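You operate a simulated robot arm through the tools that you are given. There is no shell and no other tool. Be economical: measure what you need, move in short steps, check, and stop when the job is done.

Carry out the task below with a simulated robot arm. There is one attempt and no reset: what you move stays moved.

TASK
Put the jar marked "rice" from the top of the table on the saucer and the jar marked "beans" on the top of the blue stand.
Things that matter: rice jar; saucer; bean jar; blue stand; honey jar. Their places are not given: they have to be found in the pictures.

It is judged by the outcome, as a careful person would: the job done as asked, and still so three seconds after it is handed in. It fails if anything else is knocked over, pushed out of place, dropped, spilled or broken.

THE ROBOT
A 6-joint arm with a two-finger parallel gripper, fixed in place. Base frame: the origin is at the foot of the arm, x ahead of it, y to its left, z up; the work surface is at about z = 0.76. Lengths are in m, angles in rad, forces in N, time in s.
With the tool pointing down near the work surface it reaches from about 0.24 to 0.64 m from the base axis. Its first joint turns from -1.152 to 1.152 rad. Payload 2.7 kg.
Tool frame: the origin (TCP) lies between the finger pads and is the grasp point; the fingertips stand 0.023 m ahead of it; z points along the fingers, y is the line along which they close. The gripper opens to 0.094 m. The fingers are 0.038 m wide and 0.01 m thick; the gripper's body (0.054 by 0.096 m) begins 0.039 m behind the TCP.
Orientation is that of the tool frame in the base frame, as a unit quaternion [x, y, z, w]. With the fingers straight down and closing along the base's y, the tool's x points along the base's -x, its y along +y and its z along -z.

THE INTERFACE
- The arm moves only by the tool arm_command. Its argument "targets" is a list of rows, each a list of 2 entries, a list of its own where there are three numbers: the shift along the tool's x, y, z in m, then the turn, a rotation vector about the tool's x, y, z in rad. In form: [[[dx, dy, dz], [wx, wy, wz]], ...]. A call has 1 to 20 rows; each row is the pose to reach, as a shift and turn from the pose commanded when the call began, along the tool's axes at that moment. "grip" is the finger opening in m, from 0 to 0.094, set as the call begins (left out, the last holds). A row lasts 0.2 s, in which the tool goes at most 0.05 m and 0.15 rad; a call with a longer step from one row to the next is refused whole, and so is a gripper value outside its range. A pose out of reach is approached as far as the arm can. The call stops where the force on the tool passes 40 N (or 10 N more than at its start, if that is more) or the arm is blocked; 0.2 s more then pass. The fingers move at their own pace (about 0.045 m/s each) and stop on an object; they squeeze with about 35 N. The grip force told is the motor's: it shows also when the fingers shut on nothing. Time passes only in rows, and 0.2 s behind the last, so rows that repeat a pose let the fingers close. It gives the time, the measured TCP pose, the force on the tool (base axes), the opening and the grip force at its end, in the units of the frame above (readings bear some noise), and new pictures: "pictures" is both (left out), scene, wrist or none.
- Cameras (640 x 400 px; columns grow to the right, rows downward): "scene" is fixed at [0.0727, -0.4252, 1.4138]; the picture's right is [0.82, -0.58, 0.00], its down [-0.31, -0.44, -0.84] and it looks along [0.48, 0.69, -0.54] (base axes); focal length 332 px, centre (320, 200). "wrist" rides on the gripper at [-0.039, 0, -0.044] in the tool frame; the picture's right is [0.00, -1.00, 0.00], its down [0.97, 0.00, -0.24] and it looks along [0.24, 0.00, 0.97] (tool axes); focal length 218 px, centre (320, 200).
- pixel_to_xyz(camera, pixels): for up to 12 pixels [column, row] of the newest picture of that camera ("zoom" is the newest enlarged one), the place [x, y, z] in the base frame of the surface seen there, good to about 0.002 m, but the place of the scene camera against the robot may be out by one fixed shift of up to 0.012 m in any direction. No time passes.
- close_up(camera, box): a new picture of the part [left, top, right, bottom] of that camera's present view, enlarged. No time passes.
- sign_off(): hands the job in; it is judged then, once.

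Work in short steps. Measure before you move; look again where a grasp or a placing could have gone wrong, and mend it. You have 60 turns and 120 pictures in all, the two below and enlarged ones among them. Open the gripper and draw the arm clear of the work before you hand the job in, unless the task says otherwise; then end with one line.

The tools are called after "Emit:" as a command line: name --argument value ..., lists and objects as JSON in quotes. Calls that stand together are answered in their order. arm_command: Moves the arm, as the interface text tells. Its arguments: {"type":"object","properties":{"targets":{"type":"array","items":{"type":"array"}},"grip":{"type":"number"},"pictures":{"type":"string","enum":["both","scene","wrist","none"]}},"required":["targets"]} The other tools are called the same way: pixel_to_xyz (camera, pixels) gives the place of the surface under pixels of a picture; close_up (camera, box) takes an enlarged picture of a part of a camera's view; sign_off () hands the job in.

At the start:

```text
time: 0.0
tcp_pos: [0.44, 0.2027, 1.1163]
ee_rot: [0.0, 1.0, 0.001, 0.0]
wrist_force: [-0.4, -0.1, -0.5]
opening: 0.094
grip_force: 0.0
```

scene: 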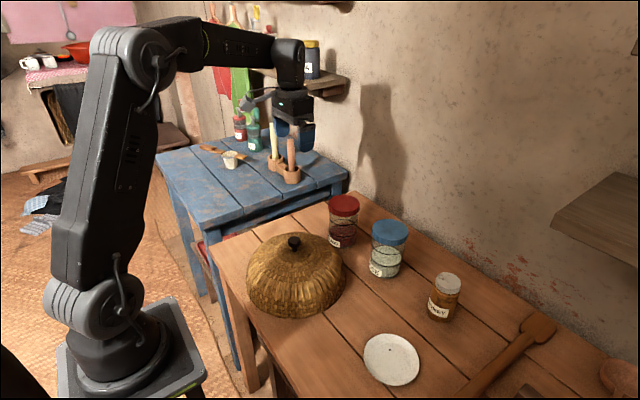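
wrist: 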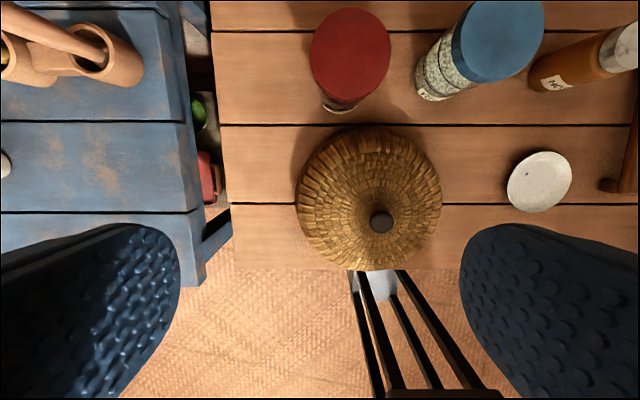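

The scene shows a red-lidded jar (343,220), a blue-lidded jar (388,248), a honey jar (443,297), a saucer (391,359) and a woven dome (295,275). I'll enlarge to read the labels and look for the blue stand.

Emit:
close_up --camera "scene" --box '[300, 180, 480, 330]'

Emit:
close_up --camera "scene" --box '[150, 20, 360, 200]'

Emit:
pixel_to_xyz --camera "scene" --pixels '[[343, 202], [390, 231], [447, 282], [391, 359], [294, 242], [300, 290], [230, 195], [365, 345], [417, 372], [380, 290], [318, 80], [330, 175]]'

Emit:
pixel_to_xyz --camera "wrist" --pixels '[[350, 50], [500, 40], [540, 180], [380, 222], [612, 48], [100, 170], [440, 190], [300, 190], [510, 190], [570, 175], [340, 105], [430, 95]]'

```text
2.67 times, centred on (390, 255) of scene
```

zoom: 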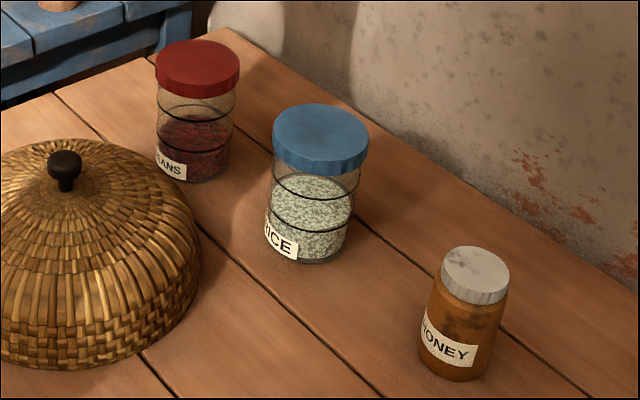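

```text
2.22 times, centred on (255, 110) of scene
```

zoom: 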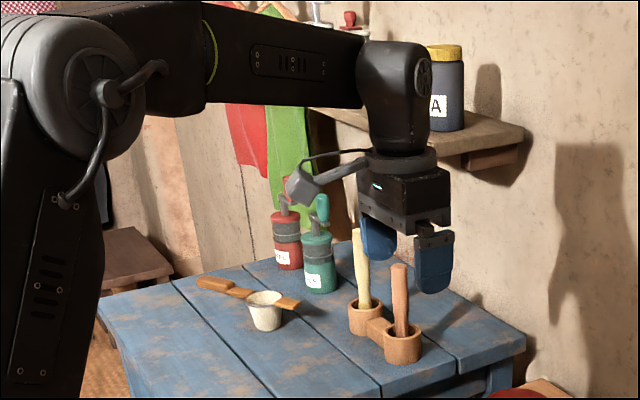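

```text
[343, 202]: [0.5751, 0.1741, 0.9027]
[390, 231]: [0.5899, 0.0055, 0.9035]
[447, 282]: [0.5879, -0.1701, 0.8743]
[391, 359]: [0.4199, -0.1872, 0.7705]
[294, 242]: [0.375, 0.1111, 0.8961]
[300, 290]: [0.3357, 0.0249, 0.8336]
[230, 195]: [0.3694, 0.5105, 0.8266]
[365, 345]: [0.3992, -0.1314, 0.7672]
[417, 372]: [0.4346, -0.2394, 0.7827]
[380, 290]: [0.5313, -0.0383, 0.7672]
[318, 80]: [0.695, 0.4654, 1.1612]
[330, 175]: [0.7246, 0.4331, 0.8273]
```

```text
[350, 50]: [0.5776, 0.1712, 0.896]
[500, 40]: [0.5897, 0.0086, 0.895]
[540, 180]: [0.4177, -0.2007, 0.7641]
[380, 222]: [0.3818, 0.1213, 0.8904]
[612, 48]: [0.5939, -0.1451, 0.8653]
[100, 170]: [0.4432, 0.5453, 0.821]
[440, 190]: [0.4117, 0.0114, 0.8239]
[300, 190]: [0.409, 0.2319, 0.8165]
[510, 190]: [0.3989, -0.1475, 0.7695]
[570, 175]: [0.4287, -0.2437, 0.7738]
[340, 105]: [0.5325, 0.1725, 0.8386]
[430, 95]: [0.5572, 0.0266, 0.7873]
```

Beans is the red-lidded jar at about (0.577,0.172), rice the blue-lidded one at about (0.59,0.007), and the saucer is at about (0.415,-0.197). The blue stand is probably the blue table (z≈0.82), but I'll check the right side of the table first. I'm moving the wrist camera over the rice jar.

Emit:
arm_command --targets '[[[-0.01, -0.045, 0], [0, 0, 0]], [[-0.02, -0.09, 0], [0, 0, 0]], [[-0.03, -0.135, 0], [0, 0, 0]], [[-0.05, -0.18, 0], [0, 0, 0]], [[-0.06, -0.2, 0], [0, 0, 0]], [[-0.06, -0.2, 0], [0, 0, 0]]]'

```text
time: 1.4
tcp_pos: [0.5018, 0.0033, 1.1178]
ee_rot: [-0.001, 1.0, 0.001, 0.0]
wrist_force: [-0.1, 0.0, 0.6]
opening: 0.0941
grip_force: 0.0
```

scene: 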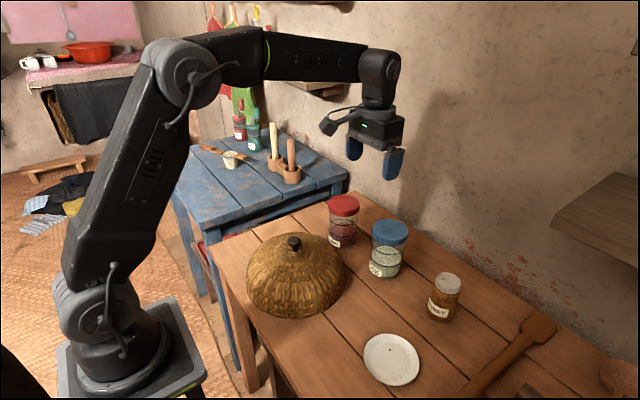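
wrist: 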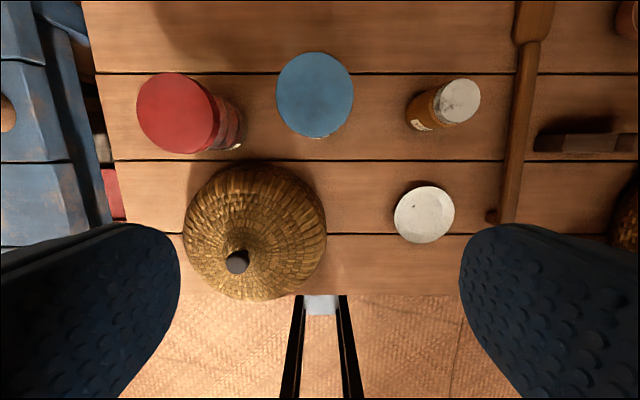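

No other blue stand shows on the right. I'll measure the lids precisely from this wrist view.

Emit:
close_up --camera "wrist" --box '[120, 30, 376, 190]'

Emit:
pixel_to_xyz --camera "wrist" --pixels '[[279, 94], [351, 94], [315, 55], [315, 134], [315, 94], [140, 110], [211, 115], [178, 76], [178, 150], [396, 214], [452, 214], [425, 214]]'

Emit:
close_up --camera "scene" --box '[155, 120, 365, 250]'

```text
2.50 times, centred on (248, 110) of wrist
```

zoom: 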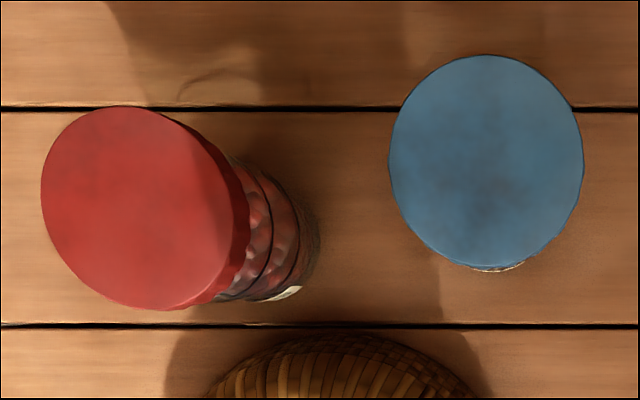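

```text
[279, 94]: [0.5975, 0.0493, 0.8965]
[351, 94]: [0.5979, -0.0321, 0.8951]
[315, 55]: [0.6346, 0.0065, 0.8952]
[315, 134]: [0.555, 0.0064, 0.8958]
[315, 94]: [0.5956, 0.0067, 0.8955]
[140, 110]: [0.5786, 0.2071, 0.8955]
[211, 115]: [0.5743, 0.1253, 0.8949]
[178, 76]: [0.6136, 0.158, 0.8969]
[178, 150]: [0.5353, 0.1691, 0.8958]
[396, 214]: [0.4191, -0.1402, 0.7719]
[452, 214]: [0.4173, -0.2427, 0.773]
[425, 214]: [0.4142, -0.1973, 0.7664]
```

```text
3.05 times, centred on (260, 185) of scene
```

zoom: 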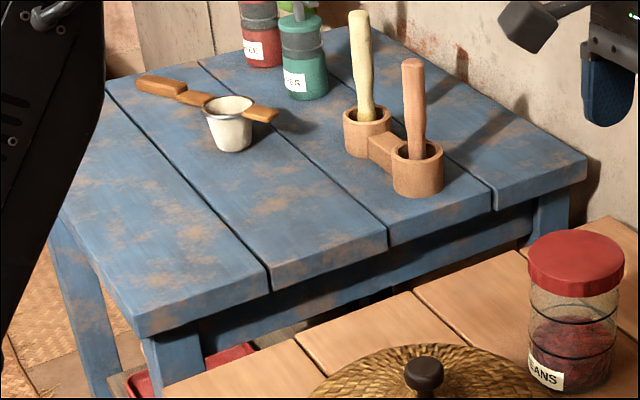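

The lid is about 0.088 wide, so each finger has only 3 mm of clearance. I'll centre above the rice lid at (0.5956, 0.0067) and re-measure from nearer.

Emit:
arm_command --targets '[[[-0.03, 0.001, 0.03], [0, 0, 0]], [[-0.06, 0.002, 0.06], [0, 0, 0]], [[-0.085, 0.0037, 0.09], [0, 0, 0]], [[-0.0945, 0.0037, 0.117], [0, 0, 0]], [[-0.0945, 0.0037, 0.117], [0, 0, 0]], [[-0.0945, 0.0037, 0.117], [0, 0, 0]]]' --grip 0.094 --pictures "wrist"

Emit:
pixel_to_xyz --camera "wrist" --pixels '[[270, 200], [370, 200], [320, 150], [320, 250], [320, 200]]'

```text
time: 2.8
tcp_pos: [0.595, 0.0079, 0.9993]
ee_rot: [-0.001, 1.0, 0.001, 0.001]
wrist_force: [0.3, -0.4, 0.1]
opening: 0.094
grip_force: 0.0
```

wrist: 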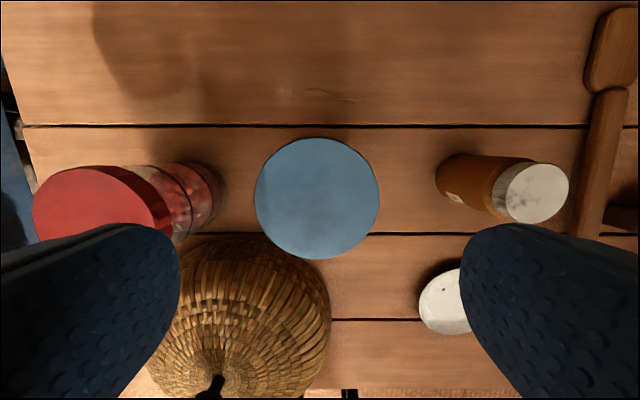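

```text
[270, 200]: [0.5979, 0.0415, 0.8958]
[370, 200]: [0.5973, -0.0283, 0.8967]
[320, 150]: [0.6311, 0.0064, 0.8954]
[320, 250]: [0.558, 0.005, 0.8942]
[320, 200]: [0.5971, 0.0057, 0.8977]
```

Emit:
close_up --camera "wrist" --box '[220, 120, 420, 280]'

```text
2.50 times, centred on (320, 200) of wrist
```

zoom: 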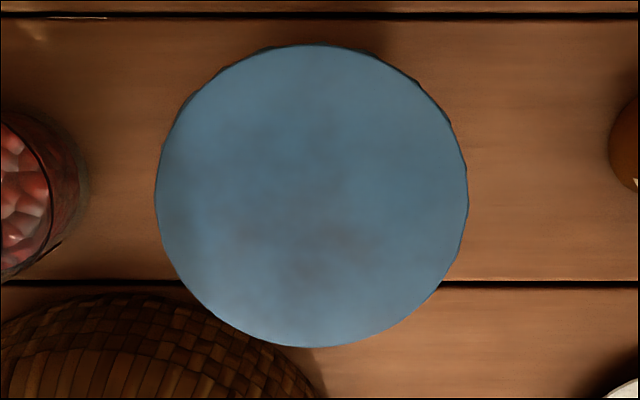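

The lid centre sits 2 mm to +y of the tool axis. I'll correct that and descend around the lid.

Emit:
arm_command --targets '[[[-0.002, 0.0022, 0.02], [0, 0, 0]], [[-0.002, 0.0022, 0.05], [0, 0, 0]], [[-0.002, 0.0022, 0.068], [0, 0, 0]], [[-0.002, 0.0022, 0.072], [0, 0, 0]], [[-0.002, 0.0022, 0.072], [0, 0, 0]]]'

Emit:
close_up --camera "scene" --box '[320, 160, 460, 290]'

```text
time: 4.0
tcp_pos: [0.5968, 0.0101, 0.9284]
ee_rot: [-0.001, 1.0, 0.002, 0.001]
wrist_force: [-0.5, 0.1, -0.4]
opening: 0.0942
grip_force: 0.1
```

scene: 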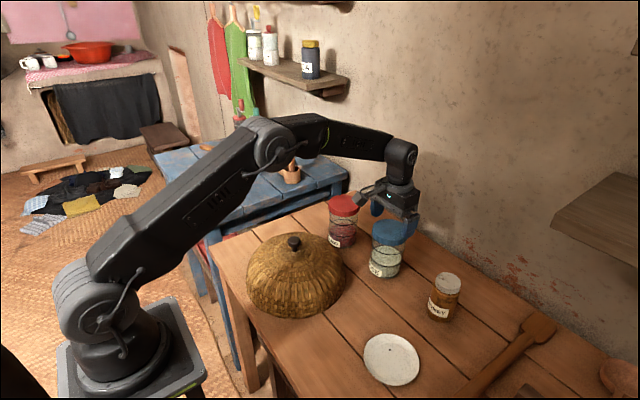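
wrist: 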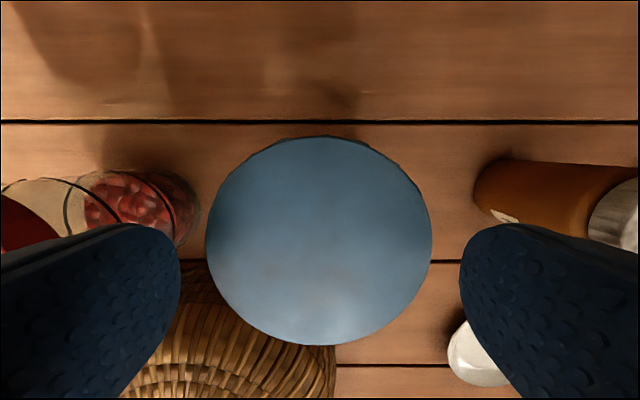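

```text
3.08 times, centred on (390, 225) of scene
```

zoom: 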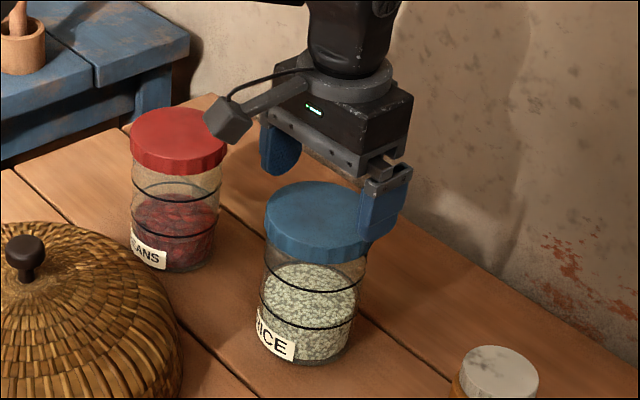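

Centred (lid 206–433, midpoint 319.5). Continuing down to TCP z≈0.875 in small steps.

Emit:
arm_command --targets '[[[-0.002, 0, 0.015], [0, 0, 0]], [[-0.002, 0, 0.028], [0, 0, 0]], [[-0.002, 0, 0.041], [0, 0, 0]], [[-0.002, 0, 0.053], [0, 0, 0]], [[-0.002, 0, 0.053], [0, 0, 0]]]'

Emit:
close_up --camera "scene" --box '[320, 160, 460, 290]'

```text
time: 5.2
tcp_pos: [0.5991, 0.0093, 0.8772]
ee_rot: [-0.001, 1.0, 0.001, 0.0]
wrist_force: [-0.4, 1.7, 1.5]
opening: 0.0937
grip_force: 0.1
```

scene: 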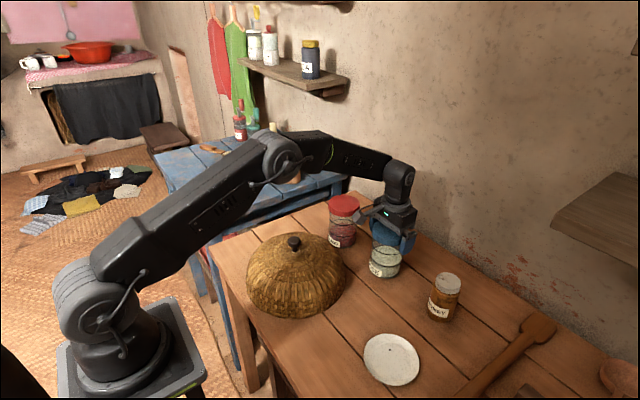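
wrist: 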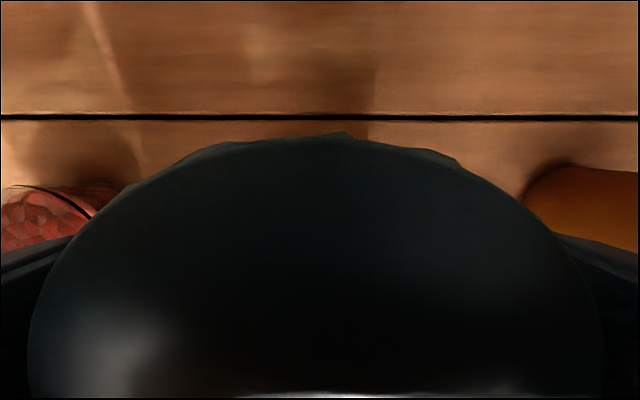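

```text
3.08 times, centred on (390, 225) of scene
```

zoom: 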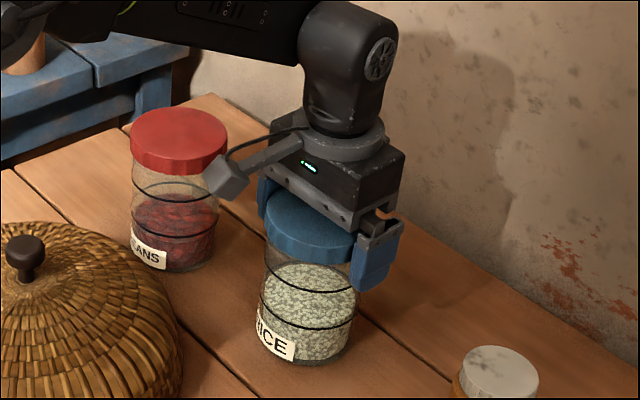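

The fingers straddle the lid with no contact. Closing, then a small lift to test.

Emit:
arm_command --targets '[[[0, 0, 0], [0, 0, 0]], [[0, 0, 0], [0, 0, 0]], [[0, 0, 0], [0, 0, 0]]]' --grip 0.07 --pictures "none"

Emit:
arm_command --targets '[[[0, 0, -0.01], [0, 0, 0]], [[0, 0, -0.025], [0, 0, 0]], [[0, 0, -0.04], [0, 0, 0]], [[0, 0, -0.04], [0, 0, 0]]]' --pictures "scene"

Emit:
close_up --camera "scene" --box '[320, 140, 460, 290]'

```text
time: 6.0
tcp_pos: [0.5986, 0.0077, 0.8749]
ee_rot: [-0.001, 1.0, 0.001, 0.0]
wrist_force: [1.2, 1.9, 0.8]
opening: 0.0916
grip_force: 34.9
```

```text
time: 7.0
tcp_pos: [0.5988, 0.0075, 0.9158]
ee_rot: [0.0, 1.0, 0.001, 0.0]
wrist_force: [-0.3, -0.3, -3.7]
opening: 0.0917
grip_force: 34.8
```

scene: 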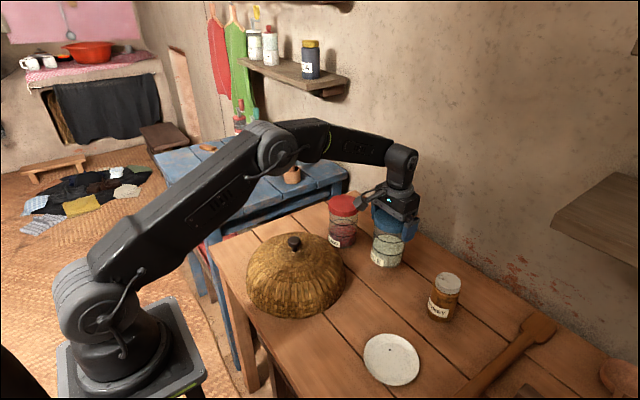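

```text
2.67 times, centred on (390, 215) of scene
```

zoom: 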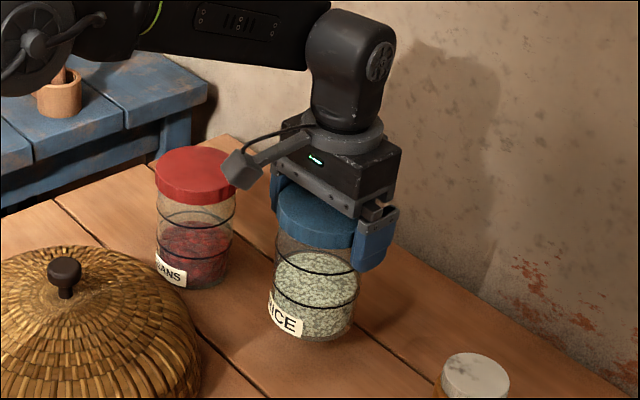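

The whole jar lifted cleanly. I'll raise it well clear and move to a point short of the saucer, where the wrist camera can see the saucer beyond the jar.

Emit:
arm_command --targets '[[[0, 0, -0.04], [0, 0, 0]], [[0, 0, -0.08], [0, 0, 0]], [[0, 0, -0.12], [0, 0, 0]], [[0.03, -0.02, -0.135], [0, 0, 0]], [[0.06, -0.045, -0.135], [0, 0, 0]], [[0.09, -0.07, -0.135], [0, 0, 0]], [[0.12, -0.095, -0.135], [0, 0, 0]], [[0.15, -0.12, -0.135], [0, 0, 0]], [[0.18, -0.145, -0.135], [0, 0, 0]], [[0.21, -0.17, -0.135], [0, 0, 0]], [[0.24, -0.19, -0.135], [0, 0, 0]], [[0.27, -0.203, -0.135], [0, 0, 0]], [[0.288, -0.203, -0.135], [0, 0, 0]], [[0.288, -0.203, -0.135], [0, 0, 0]]]'

```text
time: 10.0
tcp_pos: [0.3115, -0.196, 1.0491]
ee_rot: [-0.001, 1.0, 0.001, 0.0]
wrist_force: [-0.9, 0.8, -3.7]
opening: 0.0915
grip_force: 34.9
```

scene: 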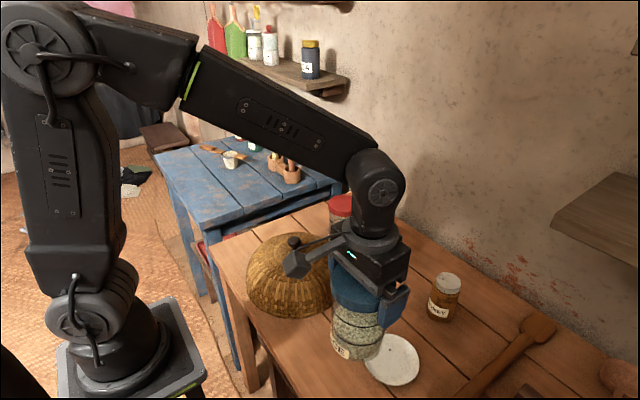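
wrist: 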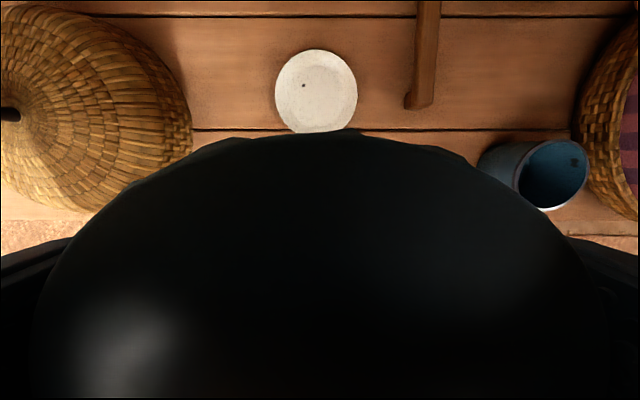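

The saucer shows at (316,91), and a blue cylindrical item has come into view at (540,175). I'll inspect both.

Emit:
close_up --camera "wrist" --box '[460, 100, 640, 230]'

Emit:
pixel_to_xyz --camera "wrist" --pixels '[[278, 91], [355, 91], [316, 52], [316, 130], [316, 91], [553, 175], [525, 175], [585, 175], [550, 145], [550, 205], [495, 165]]'

```text
3.08 times, centred on (550, 165) of wrist
```

zoom: 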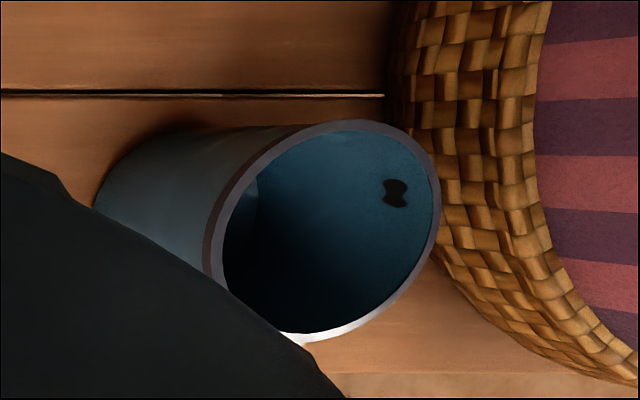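

```text
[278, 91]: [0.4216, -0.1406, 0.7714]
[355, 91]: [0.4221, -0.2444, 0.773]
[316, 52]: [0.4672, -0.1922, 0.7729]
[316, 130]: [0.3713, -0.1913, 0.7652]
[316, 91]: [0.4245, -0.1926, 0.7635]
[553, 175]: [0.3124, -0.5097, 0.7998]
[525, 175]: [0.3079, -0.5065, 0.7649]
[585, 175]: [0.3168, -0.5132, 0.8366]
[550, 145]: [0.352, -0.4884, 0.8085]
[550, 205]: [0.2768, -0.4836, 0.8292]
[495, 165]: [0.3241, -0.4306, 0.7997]
```

That is an open cup, hollow down to z≈0.765, not obviously a stand, so I'll look further once the hand is free. Saucer centre is at (0.419,-0.1925). Moving the rice jar above it and partly down.

Emit:
arm_command --targets '[[[-0.03, 0.0015, 0], [0, 0, 0]], [[-0.06, 0.0015, 0], [0, 0, 0]], [[-0.09, 0.0015, 0.02], [0, 0, 0]], [[-0.11, 0.0015, 0.05], [0, 0, 0]], [[-0.11, 0.0015, 0.09], [0, 0, 0]], [[-0.11, 0.0015, 0.13], [0, 0, 0]], [[-0.11, 0.0015, 0.145], [0, 0, 0]], [[-0.11, 0.0015, 0.145], [0, 0, 0]]]'

Emit:
close_up --camera "scene" --box '[330, 260, 470, 400]'

```text
time: 11.8
tcp_pos: [0.4214, -0.192, 0.9066]
ee_rot: [0.0, 1.0, 0.0, 0.0]
wrist_force: [0.0, 0.1, -3.9]
opening: 0.0915
grip_force: 35.0
```

scene: 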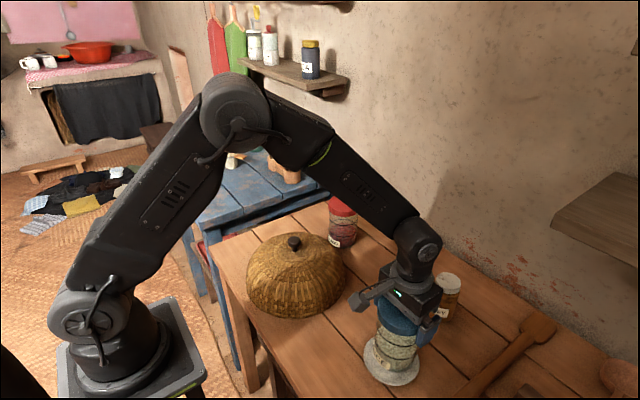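
wrist: 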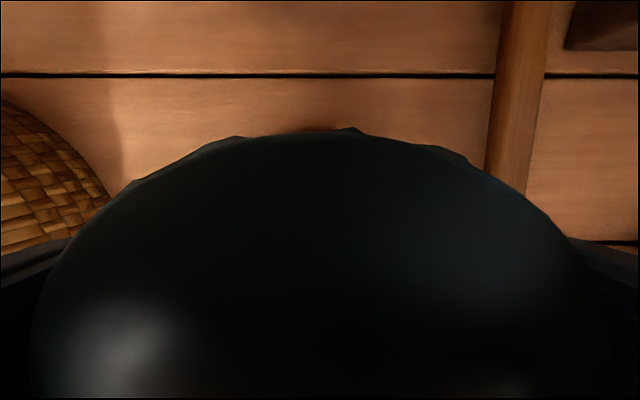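

```text
2.86 times, centred on (400, 330) of scene
```

zoom: 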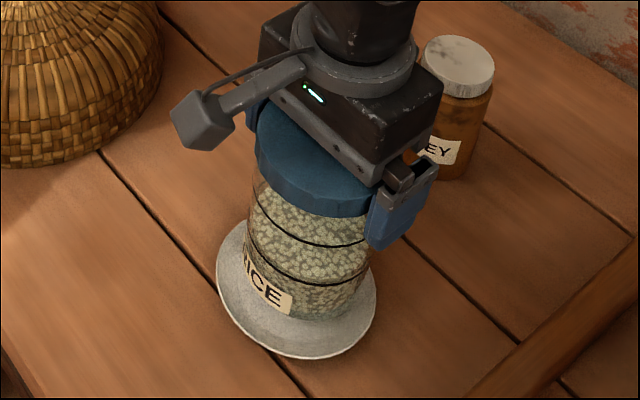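

The jar looks centred over the saucer. Lowering slowly.

Emit:
arm_command --targets '[[[0, 0, 0.008], [0, 0, 0]], [[0, 0, 0.014], [0, 0, 0]], [[0, 0, 0.018], [0, 0, 0]], [[0, 0, 0.02], [0, 0, 0]], [[0, 0, 0.021], [0, 0, 0]], [[0, 0, 0.022], [0, 0, 0]]]' --pictures "none"

```text
time: 13.2
tcp_pos: [0.4211, -0.1926, 0.8828]
ee_rot: [0.0, 1.0, 0.001, 0.001]
wrist_force: [-1.9, 2.6, 0.5]
opening: 0.0913
grip_force: 35.5
```

Force went from -3.9 to +0.5 N, so the jar is now supported. I'll look before releasing.

Emit:
arm_command --targets '[[[0, 0, 0.0005], [0, 0, 0]], [[0, 0, 0.0005], [0, 0, 0]]]' --pictures "scene"

Emit:
close_up --camera "scene" --box '[330, 260, 470, 400]'

```text
time: 13.8
tcp_pos: [0.4207, -0.1933, 0.8825]
ee_rot: [-0.002, 1.0, 0.001, 0.0]
wrist_force: [-1.6, 1.3, -0.2]
opening: 0.0911
grip_force: 35.2
```

scene: 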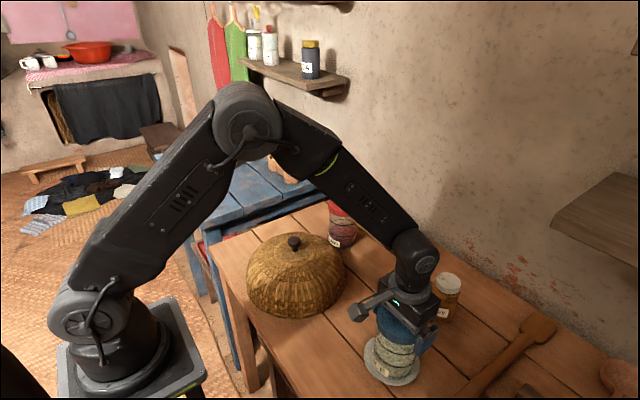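

```text
2.86 times, centred on (400, 330) of scene
```

zoom: 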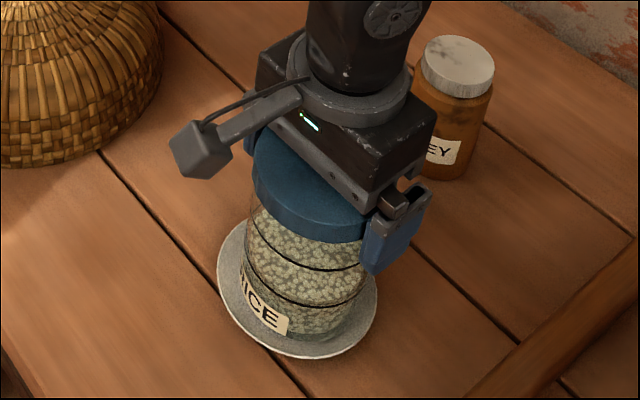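

Seated and near centre. Releasing and retreating straight up.

Emit:
arm_command --targets '[[[0, 0, 0], [0, 0, 0]], [[0, 0, 0], [0, 0, 0]], [[0, 0, -0.005], [0, 0, 0]], [[0, 0, -0.02], [0, 0, 0]], [[0, 0, -0.04], [0, 0, 0]], [[0, 0, -0.07], [0, 0, 0]], [[0, 0, -0.11], [0, 0, 0]], [[0, 0, -0.15], [0, 0, 0]], [[0, 0, -0.15], [0, 0, 0]]]' --grip 0.094

Emit:
close_up --camera "scene" --box '[330, 260, 470, 400]'

```text
time: 15.8
tcp_pos: [0.4218, -0.1904, 1.0321]
ee_rot: [0.0, 1.0, 0.001, -0.001]
wrist_force: [-0.2, 0.2, -0.6]
opening: 0.0943
grip_force: 0.1
```

scene: 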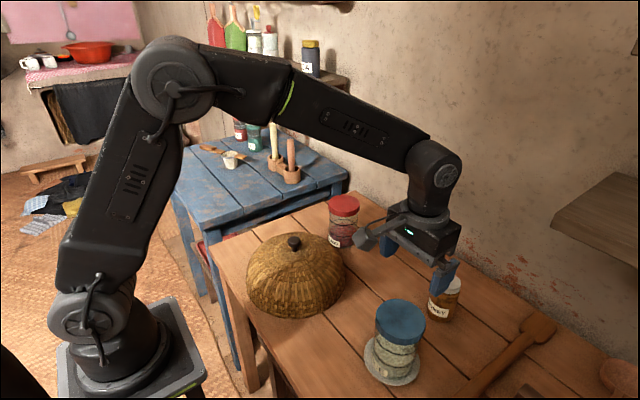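
wrist: 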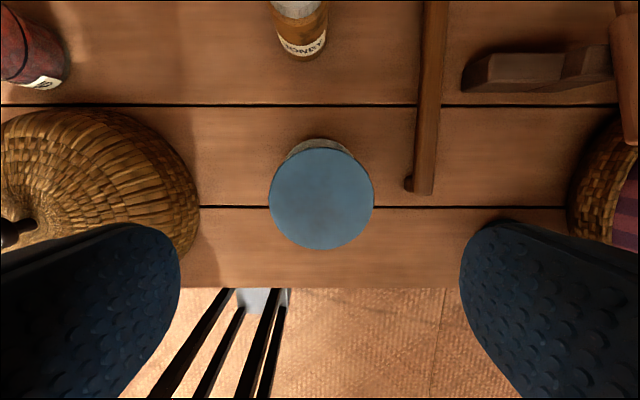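

```text
2.86 times, centred on (400, 330) of scene
```

zoom: 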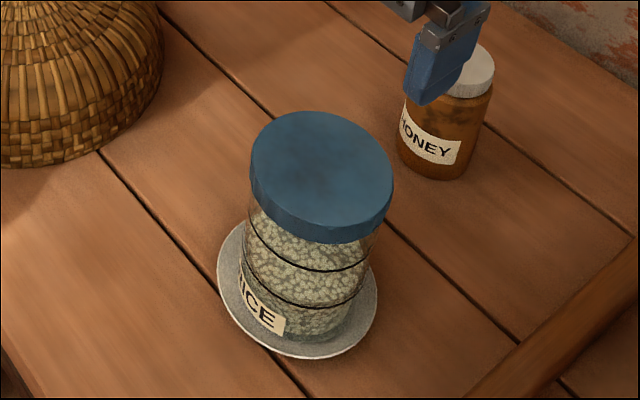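

The jar stands free. I'll check whether it's level from lid heights, and measure its centre.

Emit:
pixel_to_xyz --camera "wrist" --pixels '[[275, 200], [368, 200], [321, 153], [321, 243], [321, 198]]'

Emit:
pixel_to_xyz --camera "zoom" --pixels '[[255, 170], [388, 195], [320, 115], [320, 222], [222, 270], [373, 290], [300, 352], [266, 315]]'

```text
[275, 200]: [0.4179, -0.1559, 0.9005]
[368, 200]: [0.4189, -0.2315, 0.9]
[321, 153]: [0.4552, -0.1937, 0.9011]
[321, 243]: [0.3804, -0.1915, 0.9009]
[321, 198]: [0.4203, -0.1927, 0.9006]
```

```text
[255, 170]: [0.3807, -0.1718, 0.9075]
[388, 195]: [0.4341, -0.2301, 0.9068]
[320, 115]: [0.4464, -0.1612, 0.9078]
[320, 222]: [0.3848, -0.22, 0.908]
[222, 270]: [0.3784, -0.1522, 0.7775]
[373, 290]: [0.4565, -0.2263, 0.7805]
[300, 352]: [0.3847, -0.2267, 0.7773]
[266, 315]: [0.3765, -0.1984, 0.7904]
```

The jar is level and centred on the saucer. Now I'll survey the right side for a possible blue stand before committing to the blue table.

Emit:
arm_command --targets '[[[0, -0.02, -0.045], [0, 0, 0]], [[0.01, -0.065, -0.06], [0, 0, 0]], [[0.03, -0.105, -0.08], [0, 0, 0]], [[0.05, -0.145, -0.1], [0, 0, 0]], [[0.07, -0.185, -0.12], [0, 0, 0]], [[0.07, -0.2, -0.12], [0, 0, 0]], [[0.07, -0.2, -0.12], [0, 0, 0]]]'

```text
time: 17.4
tcp_pos: [0.3516, -0.3948, 1.1538]
ee_rot: [-0.002, 1.0, 0.001, 0.0]
wrist_force: [0.6, -0.2, 0.0]
opening: 0.0941
grip_force: 0.0
```

scene: 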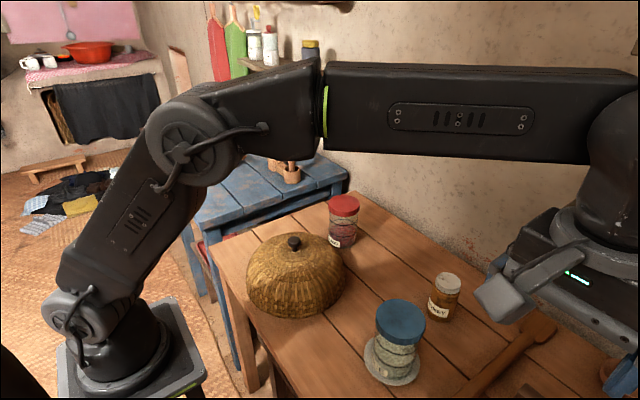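
wrist: 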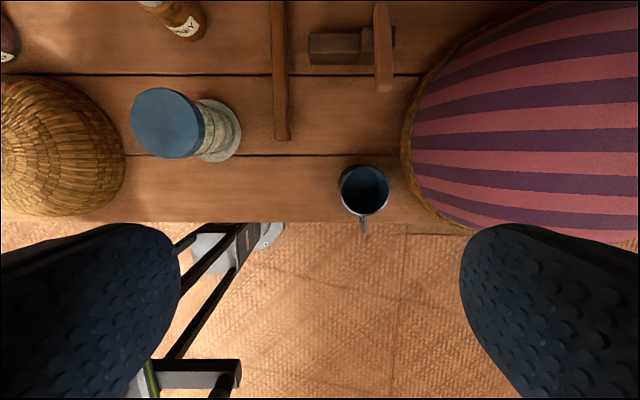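

It's just a blue enamel mug with a handle, so the blue stand is the blue table on the left. Moving over to above the beans jar at about (0.576,0.168).

Emit:
arm_command --targets '[[[-0.015, 0.04, 0], [0, 0, 0]], [[-0.03, 0.08, 0], [0, 0, 0]], [[-0.045, 0.12, 0], [0, 0, 0]], [[-0.06, 0.16, 0], [0, 0, 0]], [[-0.075, 0.2, 0], [0, 0, 0]], [[-0.09, 0.24, 0], [0, 0, 0]], [[-0.105, 0.28, 0], [0, 0, 0]], [[-0.12, 0.32, 0], [0, 0, 0]], [[-0.135, 0.36, 0], [0, 0, 0]], [[-0.15, 0.4, 0], [0, 0, 0]], [[-0.165, 0.44, 0], [0, 0, 0]], [[-0.18, 0.48, 0.02], [0, 0, 0]], [[-0.195, 0.515, 0.05], [0, 0, 0]], [[-0.21, 0.54, 0.085], [0, 0, 0]], [[-0.22, 0.558, 0.12], [0, 0, 0]], [[-0.225, 0.561, 0.15], [0, 0, 0]], [[-0.225, 0.561, 0.15], [0, 0, 0]], [[-0.225, 0.561, 0.15], [0, 0, 0]]]'

Emit:
close_up --camera "wrist" --box '[220, 120, 420, 280]'

Emit:
pixel_to_xyz --camera "wrist" --pixels '[[270, 200], [370, 200], [320, 150], [320, 250], [320, 200]]'

```text
time: 21.2
tcp_pos: [0.5782, 0.1704, 1.0033]
ee_rot: [-0.001, 1.0, 0.0, 0.001]
wrist_force: [0.3, 0.4, -0.5]
opening: 0.0939
grip_force: 0.0
```

scene: 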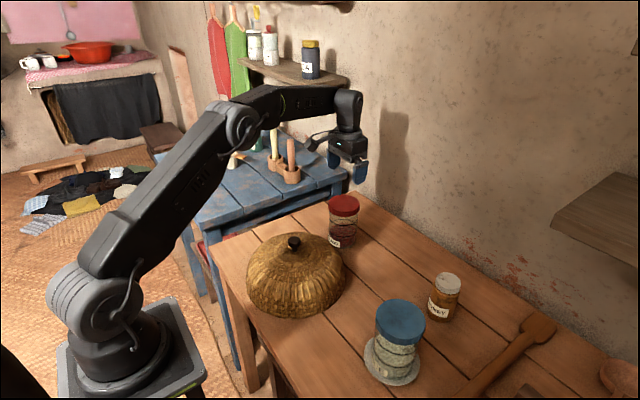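
wrist: 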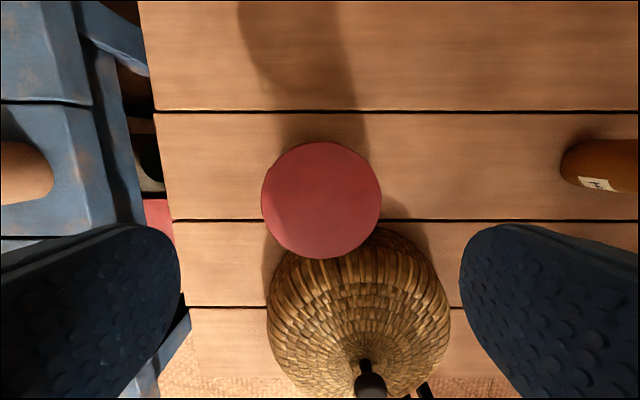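

```text
2.50 times, centred on (320, 200) of wrist
```

zoom: 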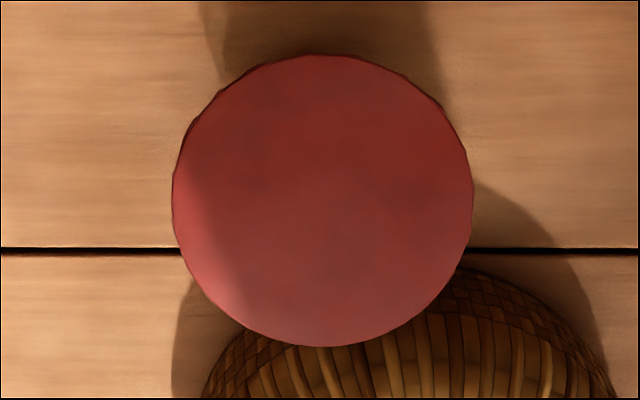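

```text
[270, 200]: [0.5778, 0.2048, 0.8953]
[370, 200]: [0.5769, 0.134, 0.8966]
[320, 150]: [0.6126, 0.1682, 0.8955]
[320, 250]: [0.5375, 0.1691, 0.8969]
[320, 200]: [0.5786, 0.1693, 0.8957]
```

The lid is centred within 1 mm. Descending in two stages.

Emit:
arm_command --targets '[[[-0.001, -0.0007, 0.03], [0, 0, 0]], [[-0.001, -0.0007, 0.06], [0, 0, 0]], [[-0.001, -0.0007, 0.075], [0, 0, 0]], [[-0.001, -0.0007, 0.075], [0, 0, 0]]]' --pictures "wrist"

Emit:
close_up --camera "scene" --box '[280, 130, 420, 260]'

```text
time: 22.2
tcp_pos: [0.5775, 0.169, 0.9278]
ee_rot: [-0.001, 1.0, 0.001, 0.0]
wrist_force: [-0.7, 0.5, -0.1]
opening: 0.0939
grip_force: 0.0
```

wrist: 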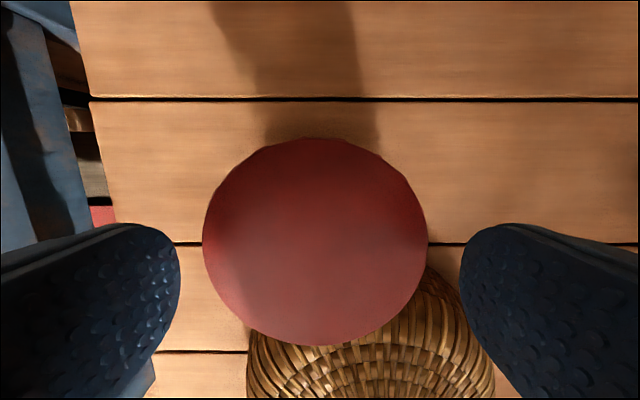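

```text
3.08 times, centred on (350, 195) of scene
```

zoom: 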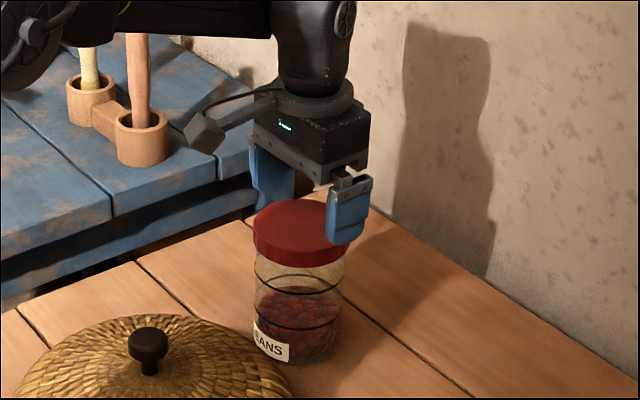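

Emit:
close_up --camera "wrist" --box '[160, 120, 480, 360]'

```text
1.67 times, centred on (320, 240) of wrist
```

zoom: 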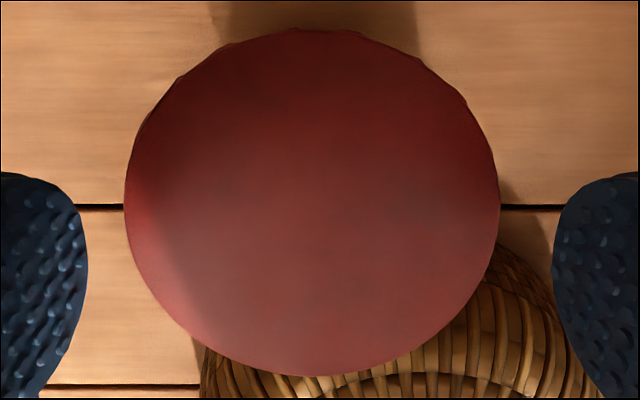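

The closer view shows the lid 1.8 mm toward +y; correcting and going down to the grasp height.

Emit:
arm_command --targets '[[[-0.002, 0.0018, 0.01], [0, 0, 0]], [[-0.002, 0.0018, 0.022], [0, 0, 0]], [[-0.002, 0.0018, 0.035], [0, 0, 0]], [[-0.002, 0.0018, 0.045], [0, 0, 0]], [[-0.002, 0.0018, 0.0525], [0, 0, 0]], [[-0.002, 0.0018, 0.0525], [0, 0, 0]]]' --pictures "wrist"

Emit:
close_up --camera "scene" --box '[280, 130, 420, 260]'

```text
time: 23.6
tcp_pos: [0.5788, 0.1697, 0.8774]
ee_rot: [-0.001, 1.0, 0.001, 0.0]
wrist_force: [0.1, 1.5, 1.1]
opening: 0.0938
grip_force: 0.0
```

wrist: 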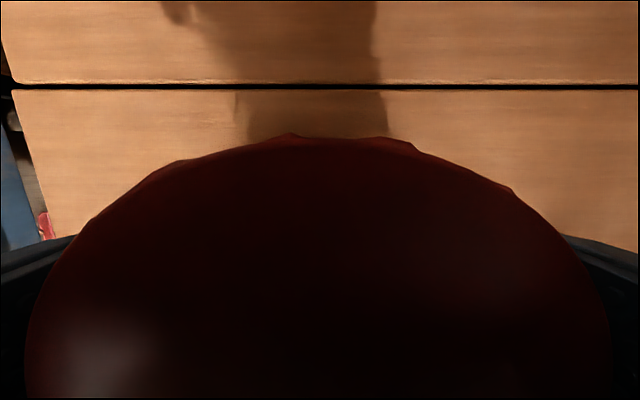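

```text
3.08 times, centred on (350, 195) of scene
```

zoom: 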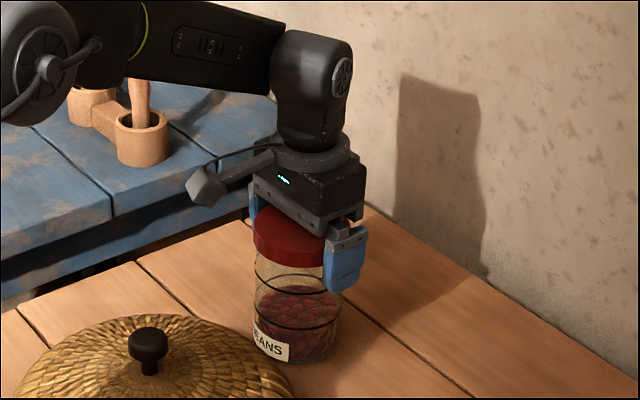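

Straddled without contact. Gripping, then lifting well clear.

Emit:
arm_command --targets '[[[0, 0, 0], [0, 0, 0]], [[0, 0, 0], [0, 0, 0]], [[0, 0, 0], [0, 0, 0]]]' --grip 0.07 --pictures "none"

Emit:
arm_command --targets '[[[0, 0, -0.01], [0, 0, 0]], [[0, 0, -0.03], [0, 0, 0]], [[0, 0, -0.06], [0, 0, 0]], [[0, 0, -0.1], [0, 0, 0]], [[0, 0, -0.14], [0, 0, 0]], [[0, 0, -0.18], [0, 0, 0]], [[0, 0, -0.2], [0, 0, 0]], [[0, 0, -0.2], [0, 0, 0]]]'

Emit:
pixel_to_xyz --camera "scene" --pixels '[[200, 225], [190, 190], [215, 210], [240, 200], [255, 190], [260, 205], [230, 160], [243, 212], [291, 182], [158, 155], [280, 200], [225, 180]]'

```text
time: 24.4
tcp_pos: [0.5797, 0.1697, 0.8754]
ee_rot: [-0.001, 1.0, 0.001, 0.0]
wrist_force: [-0.9, 1.0, -0.8]
opening: 0.0923
grip_force: 34.9
```

```text
time: 26.2
tcp_pos: [0.5781, 0.1694, 1.0754]
ee_rot: [-0.001, 1.0, 0.002, -0.001]
wrist_force: [0.3, -0.4, -3.1]
opening: 0.0925
grip_force: 34.7
```

scene: 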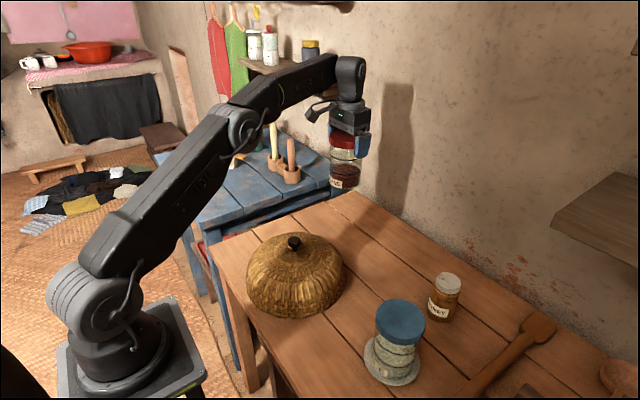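
wrist: 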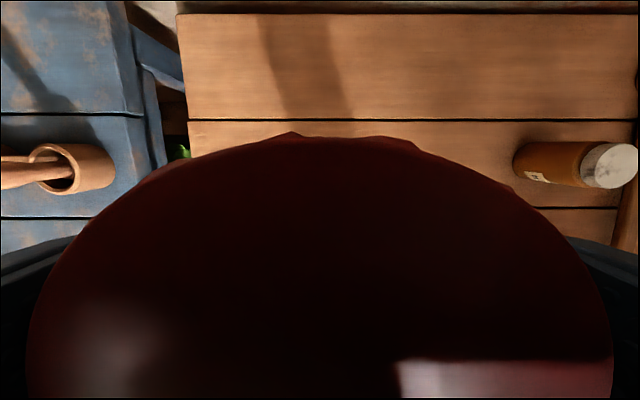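

```text
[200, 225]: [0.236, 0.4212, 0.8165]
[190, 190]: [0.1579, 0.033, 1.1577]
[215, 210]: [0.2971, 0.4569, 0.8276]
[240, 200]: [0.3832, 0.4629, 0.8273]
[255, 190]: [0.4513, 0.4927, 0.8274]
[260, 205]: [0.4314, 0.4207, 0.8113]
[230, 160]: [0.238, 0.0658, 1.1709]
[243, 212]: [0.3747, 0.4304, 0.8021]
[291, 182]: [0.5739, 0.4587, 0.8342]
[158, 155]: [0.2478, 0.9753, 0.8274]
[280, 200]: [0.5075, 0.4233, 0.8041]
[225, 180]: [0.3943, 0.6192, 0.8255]
```

Beans lifted cleanly. The blue top is at z≈0.82 with its near edge at y≈0.43 and a free area around (0.33–0.45, 0.5). Carrying the jar to above (0.33,0.50).

Emit:
arm_command --targets '[[[0.02, 0.025, -0.01], [0, 0, 0]], [[0.045, 0.06, -0.015], [0, 0, 0]], [[0.07, 0.094, -0.015], [0, 0, 0]], [[0.095, 0.128, -0.015], [0, 0, 0]], [[0.12, 0.162, -0.015], [0, 0, 0]], [[0.145, 0.196, -0.015], [0, 0, 0]], [[0.17, 0.23, -0.015], [0, 0, 0]], [[0.195, 0.264, -0.015], [0, 0, 0]], [[0.22, 0.298, -0.015], [0, 0, 0]], [[0.24, 0.322, -0.015], [0, 0, 0]], [[0.248, 0.331, -0.015], [0, 0, 0]], [[0.248, 0.331, -0.015], [0, 0, 0]]]'

Emit:
close_up --camera "scene" --box '[140, 90, 350, 250]'

Emit:
pixel_to_xyz --camera "wrist" --pixels '[[320, 60], [200, 60], [400, 60], [440, 60], [320, 110], [100, 150], [540, 150]]'

```text
time: 28.8
tcp_pos: [0.3307, 0.4995, 1.0918]
ee_rot: [0.0, 1.0, 0.001, 0.001]
wrist_force: [0.1, 0.0, -3.8]
opening: 0.0926
grip_force: 34.8
```

scene: 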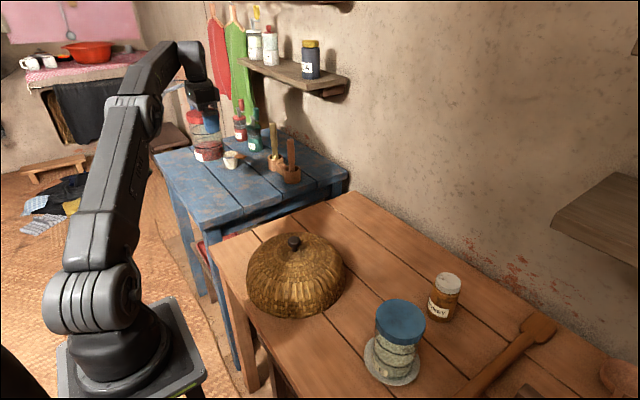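
wrist: 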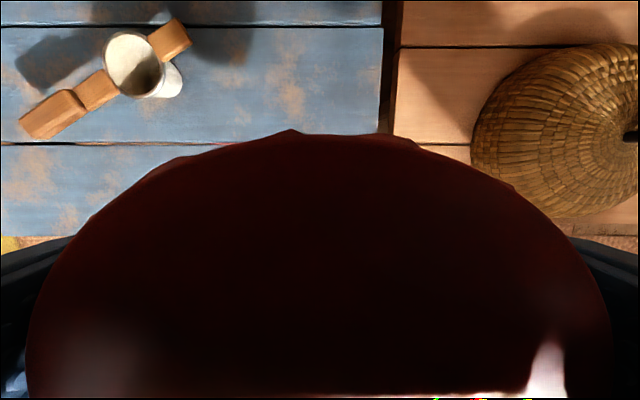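

```text
2.50 times, centred on (245, 170) of scene
```

zoom: 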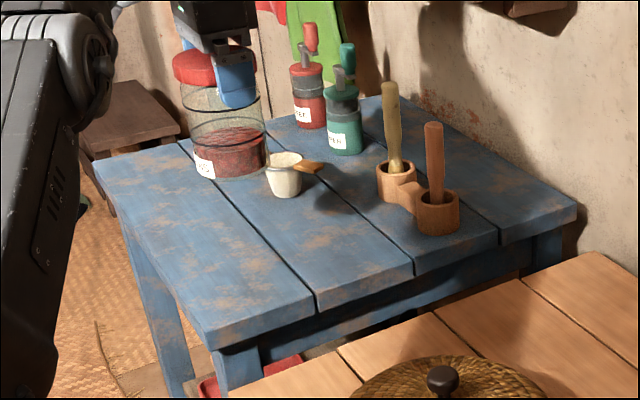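

```text
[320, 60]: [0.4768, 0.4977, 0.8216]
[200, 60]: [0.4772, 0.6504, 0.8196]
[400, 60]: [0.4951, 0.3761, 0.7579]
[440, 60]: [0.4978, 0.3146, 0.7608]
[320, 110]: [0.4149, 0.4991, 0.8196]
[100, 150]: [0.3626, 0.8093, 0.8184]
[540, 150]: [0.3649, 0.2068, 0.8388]
```

The spot is clear (blue top z≈0.820, edge y≈0.418, cup well away). Shifting 0.02 further onto the top and descending to about 2 cm above.

Emit:
arm_command --targets '[[[-0.02, 0, 0.02], [0, 0, 0]], [[-0.02, 0, 0.06], [0, 0, 0]], [[-0.02, 0, 0.1], [0, 0, 0]], [[-0.02, 0, 0.125], [0, 0, 0]], [[-0.02, 0, 0.137], [0, 0, 0]], [[-0.02, 0, 0.137], [0, 0, 0]]]'

Emit:
close_up --camera "scene" --box '[140, 90, 350, 250]'

```text
time: 30.2
tcp_pos: [0.3506, 0.5006, 0.9547]
ee_rot: [0.0, 1.0, 0.001, 0.0]
wrist_force: [-0.5, 0.1, -3.1]
opening: 0.0923
grip_force: 35.0
```

scene: 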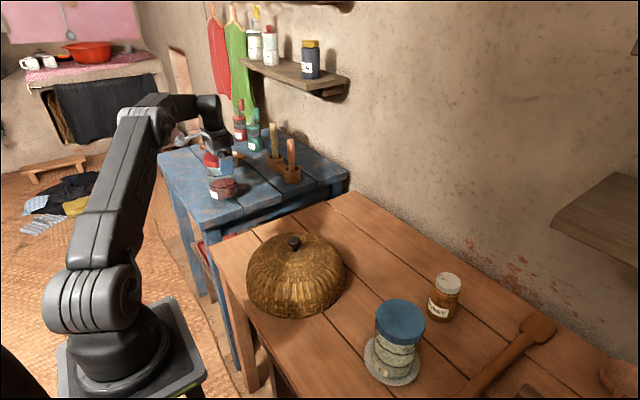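
wrist: 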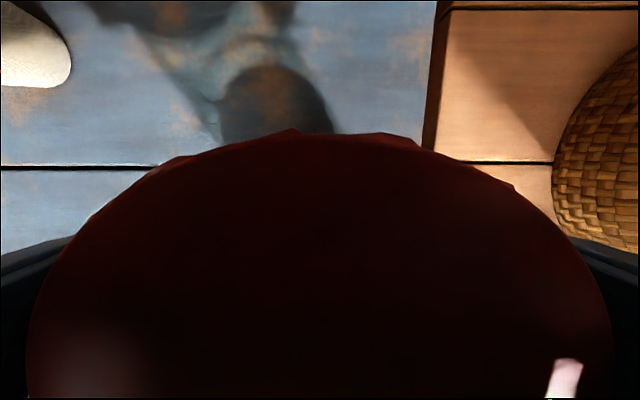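

```text
2.50 times, centred on (245, 170) of scene
```

zoom: 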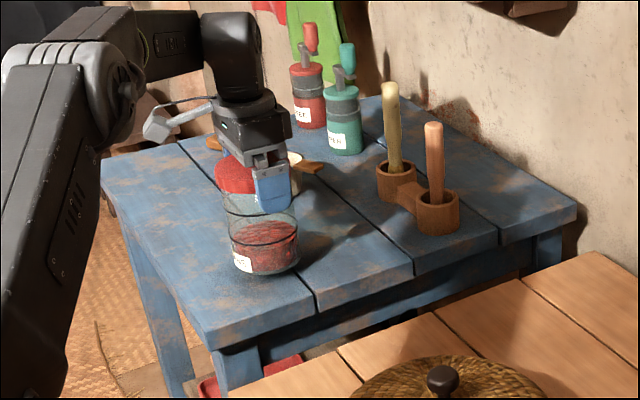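

Over a clear patch of the blue top. Lowering slowly to contact.

Emit:
arm_command --targets '[[[0, 0, 0.008], [0, 0, 0]], [[0, 0, 0.014], [0, 0, 0]], [[0, 0, 0.017], [0, 0, 0]], [[0, 0, 0.0185], [0, 0, 0]], [[0, 0, 0.0195], [0, 0, 0]], [[0, 0, 0.0195], [0, 0, 0]]]' --pictures "none"

```text
time: 31.6
tcp_pos: [0.3506, 0.4995, 0.9355]
ee_rot: [0.0, 1.0, 0.001, 0.001]
wrist_force: [-1.4, -0.4, 1.2]
opening: 0.0923
grip_force: 34.6
```

Supported now (force -3.1 → +1.2 N). Taking a look before release.

Emit:
arm_command --targets '[[[0, 0, 0.0003], [0, 0, 0]]]' --pictures "scene"

Emit:
close_up --camera "scene" --box '[170, 110, 290, 240]'

```text
time: 32.0
tcp_pos: [0.3506, 0.5014, 0.9346]
ee_rot: [-0.001, 1.0, 0.0, 0.0]
wrist_force: [0.3, -0.8, 2.3]
opening: 0.0925
grip_force: 35.4
```

scene: 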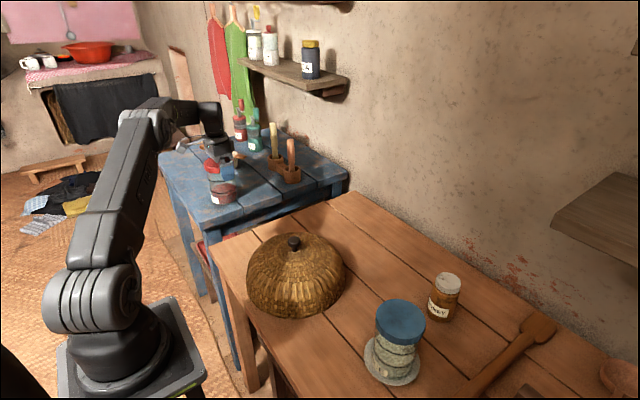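

```text
3.08 times, centred on (230, 175) of scene
```

zoom: 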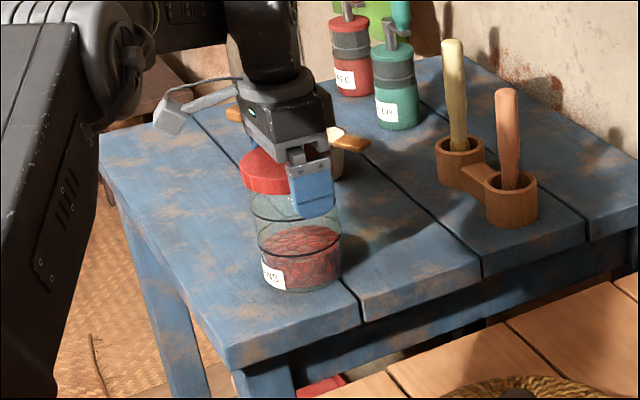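

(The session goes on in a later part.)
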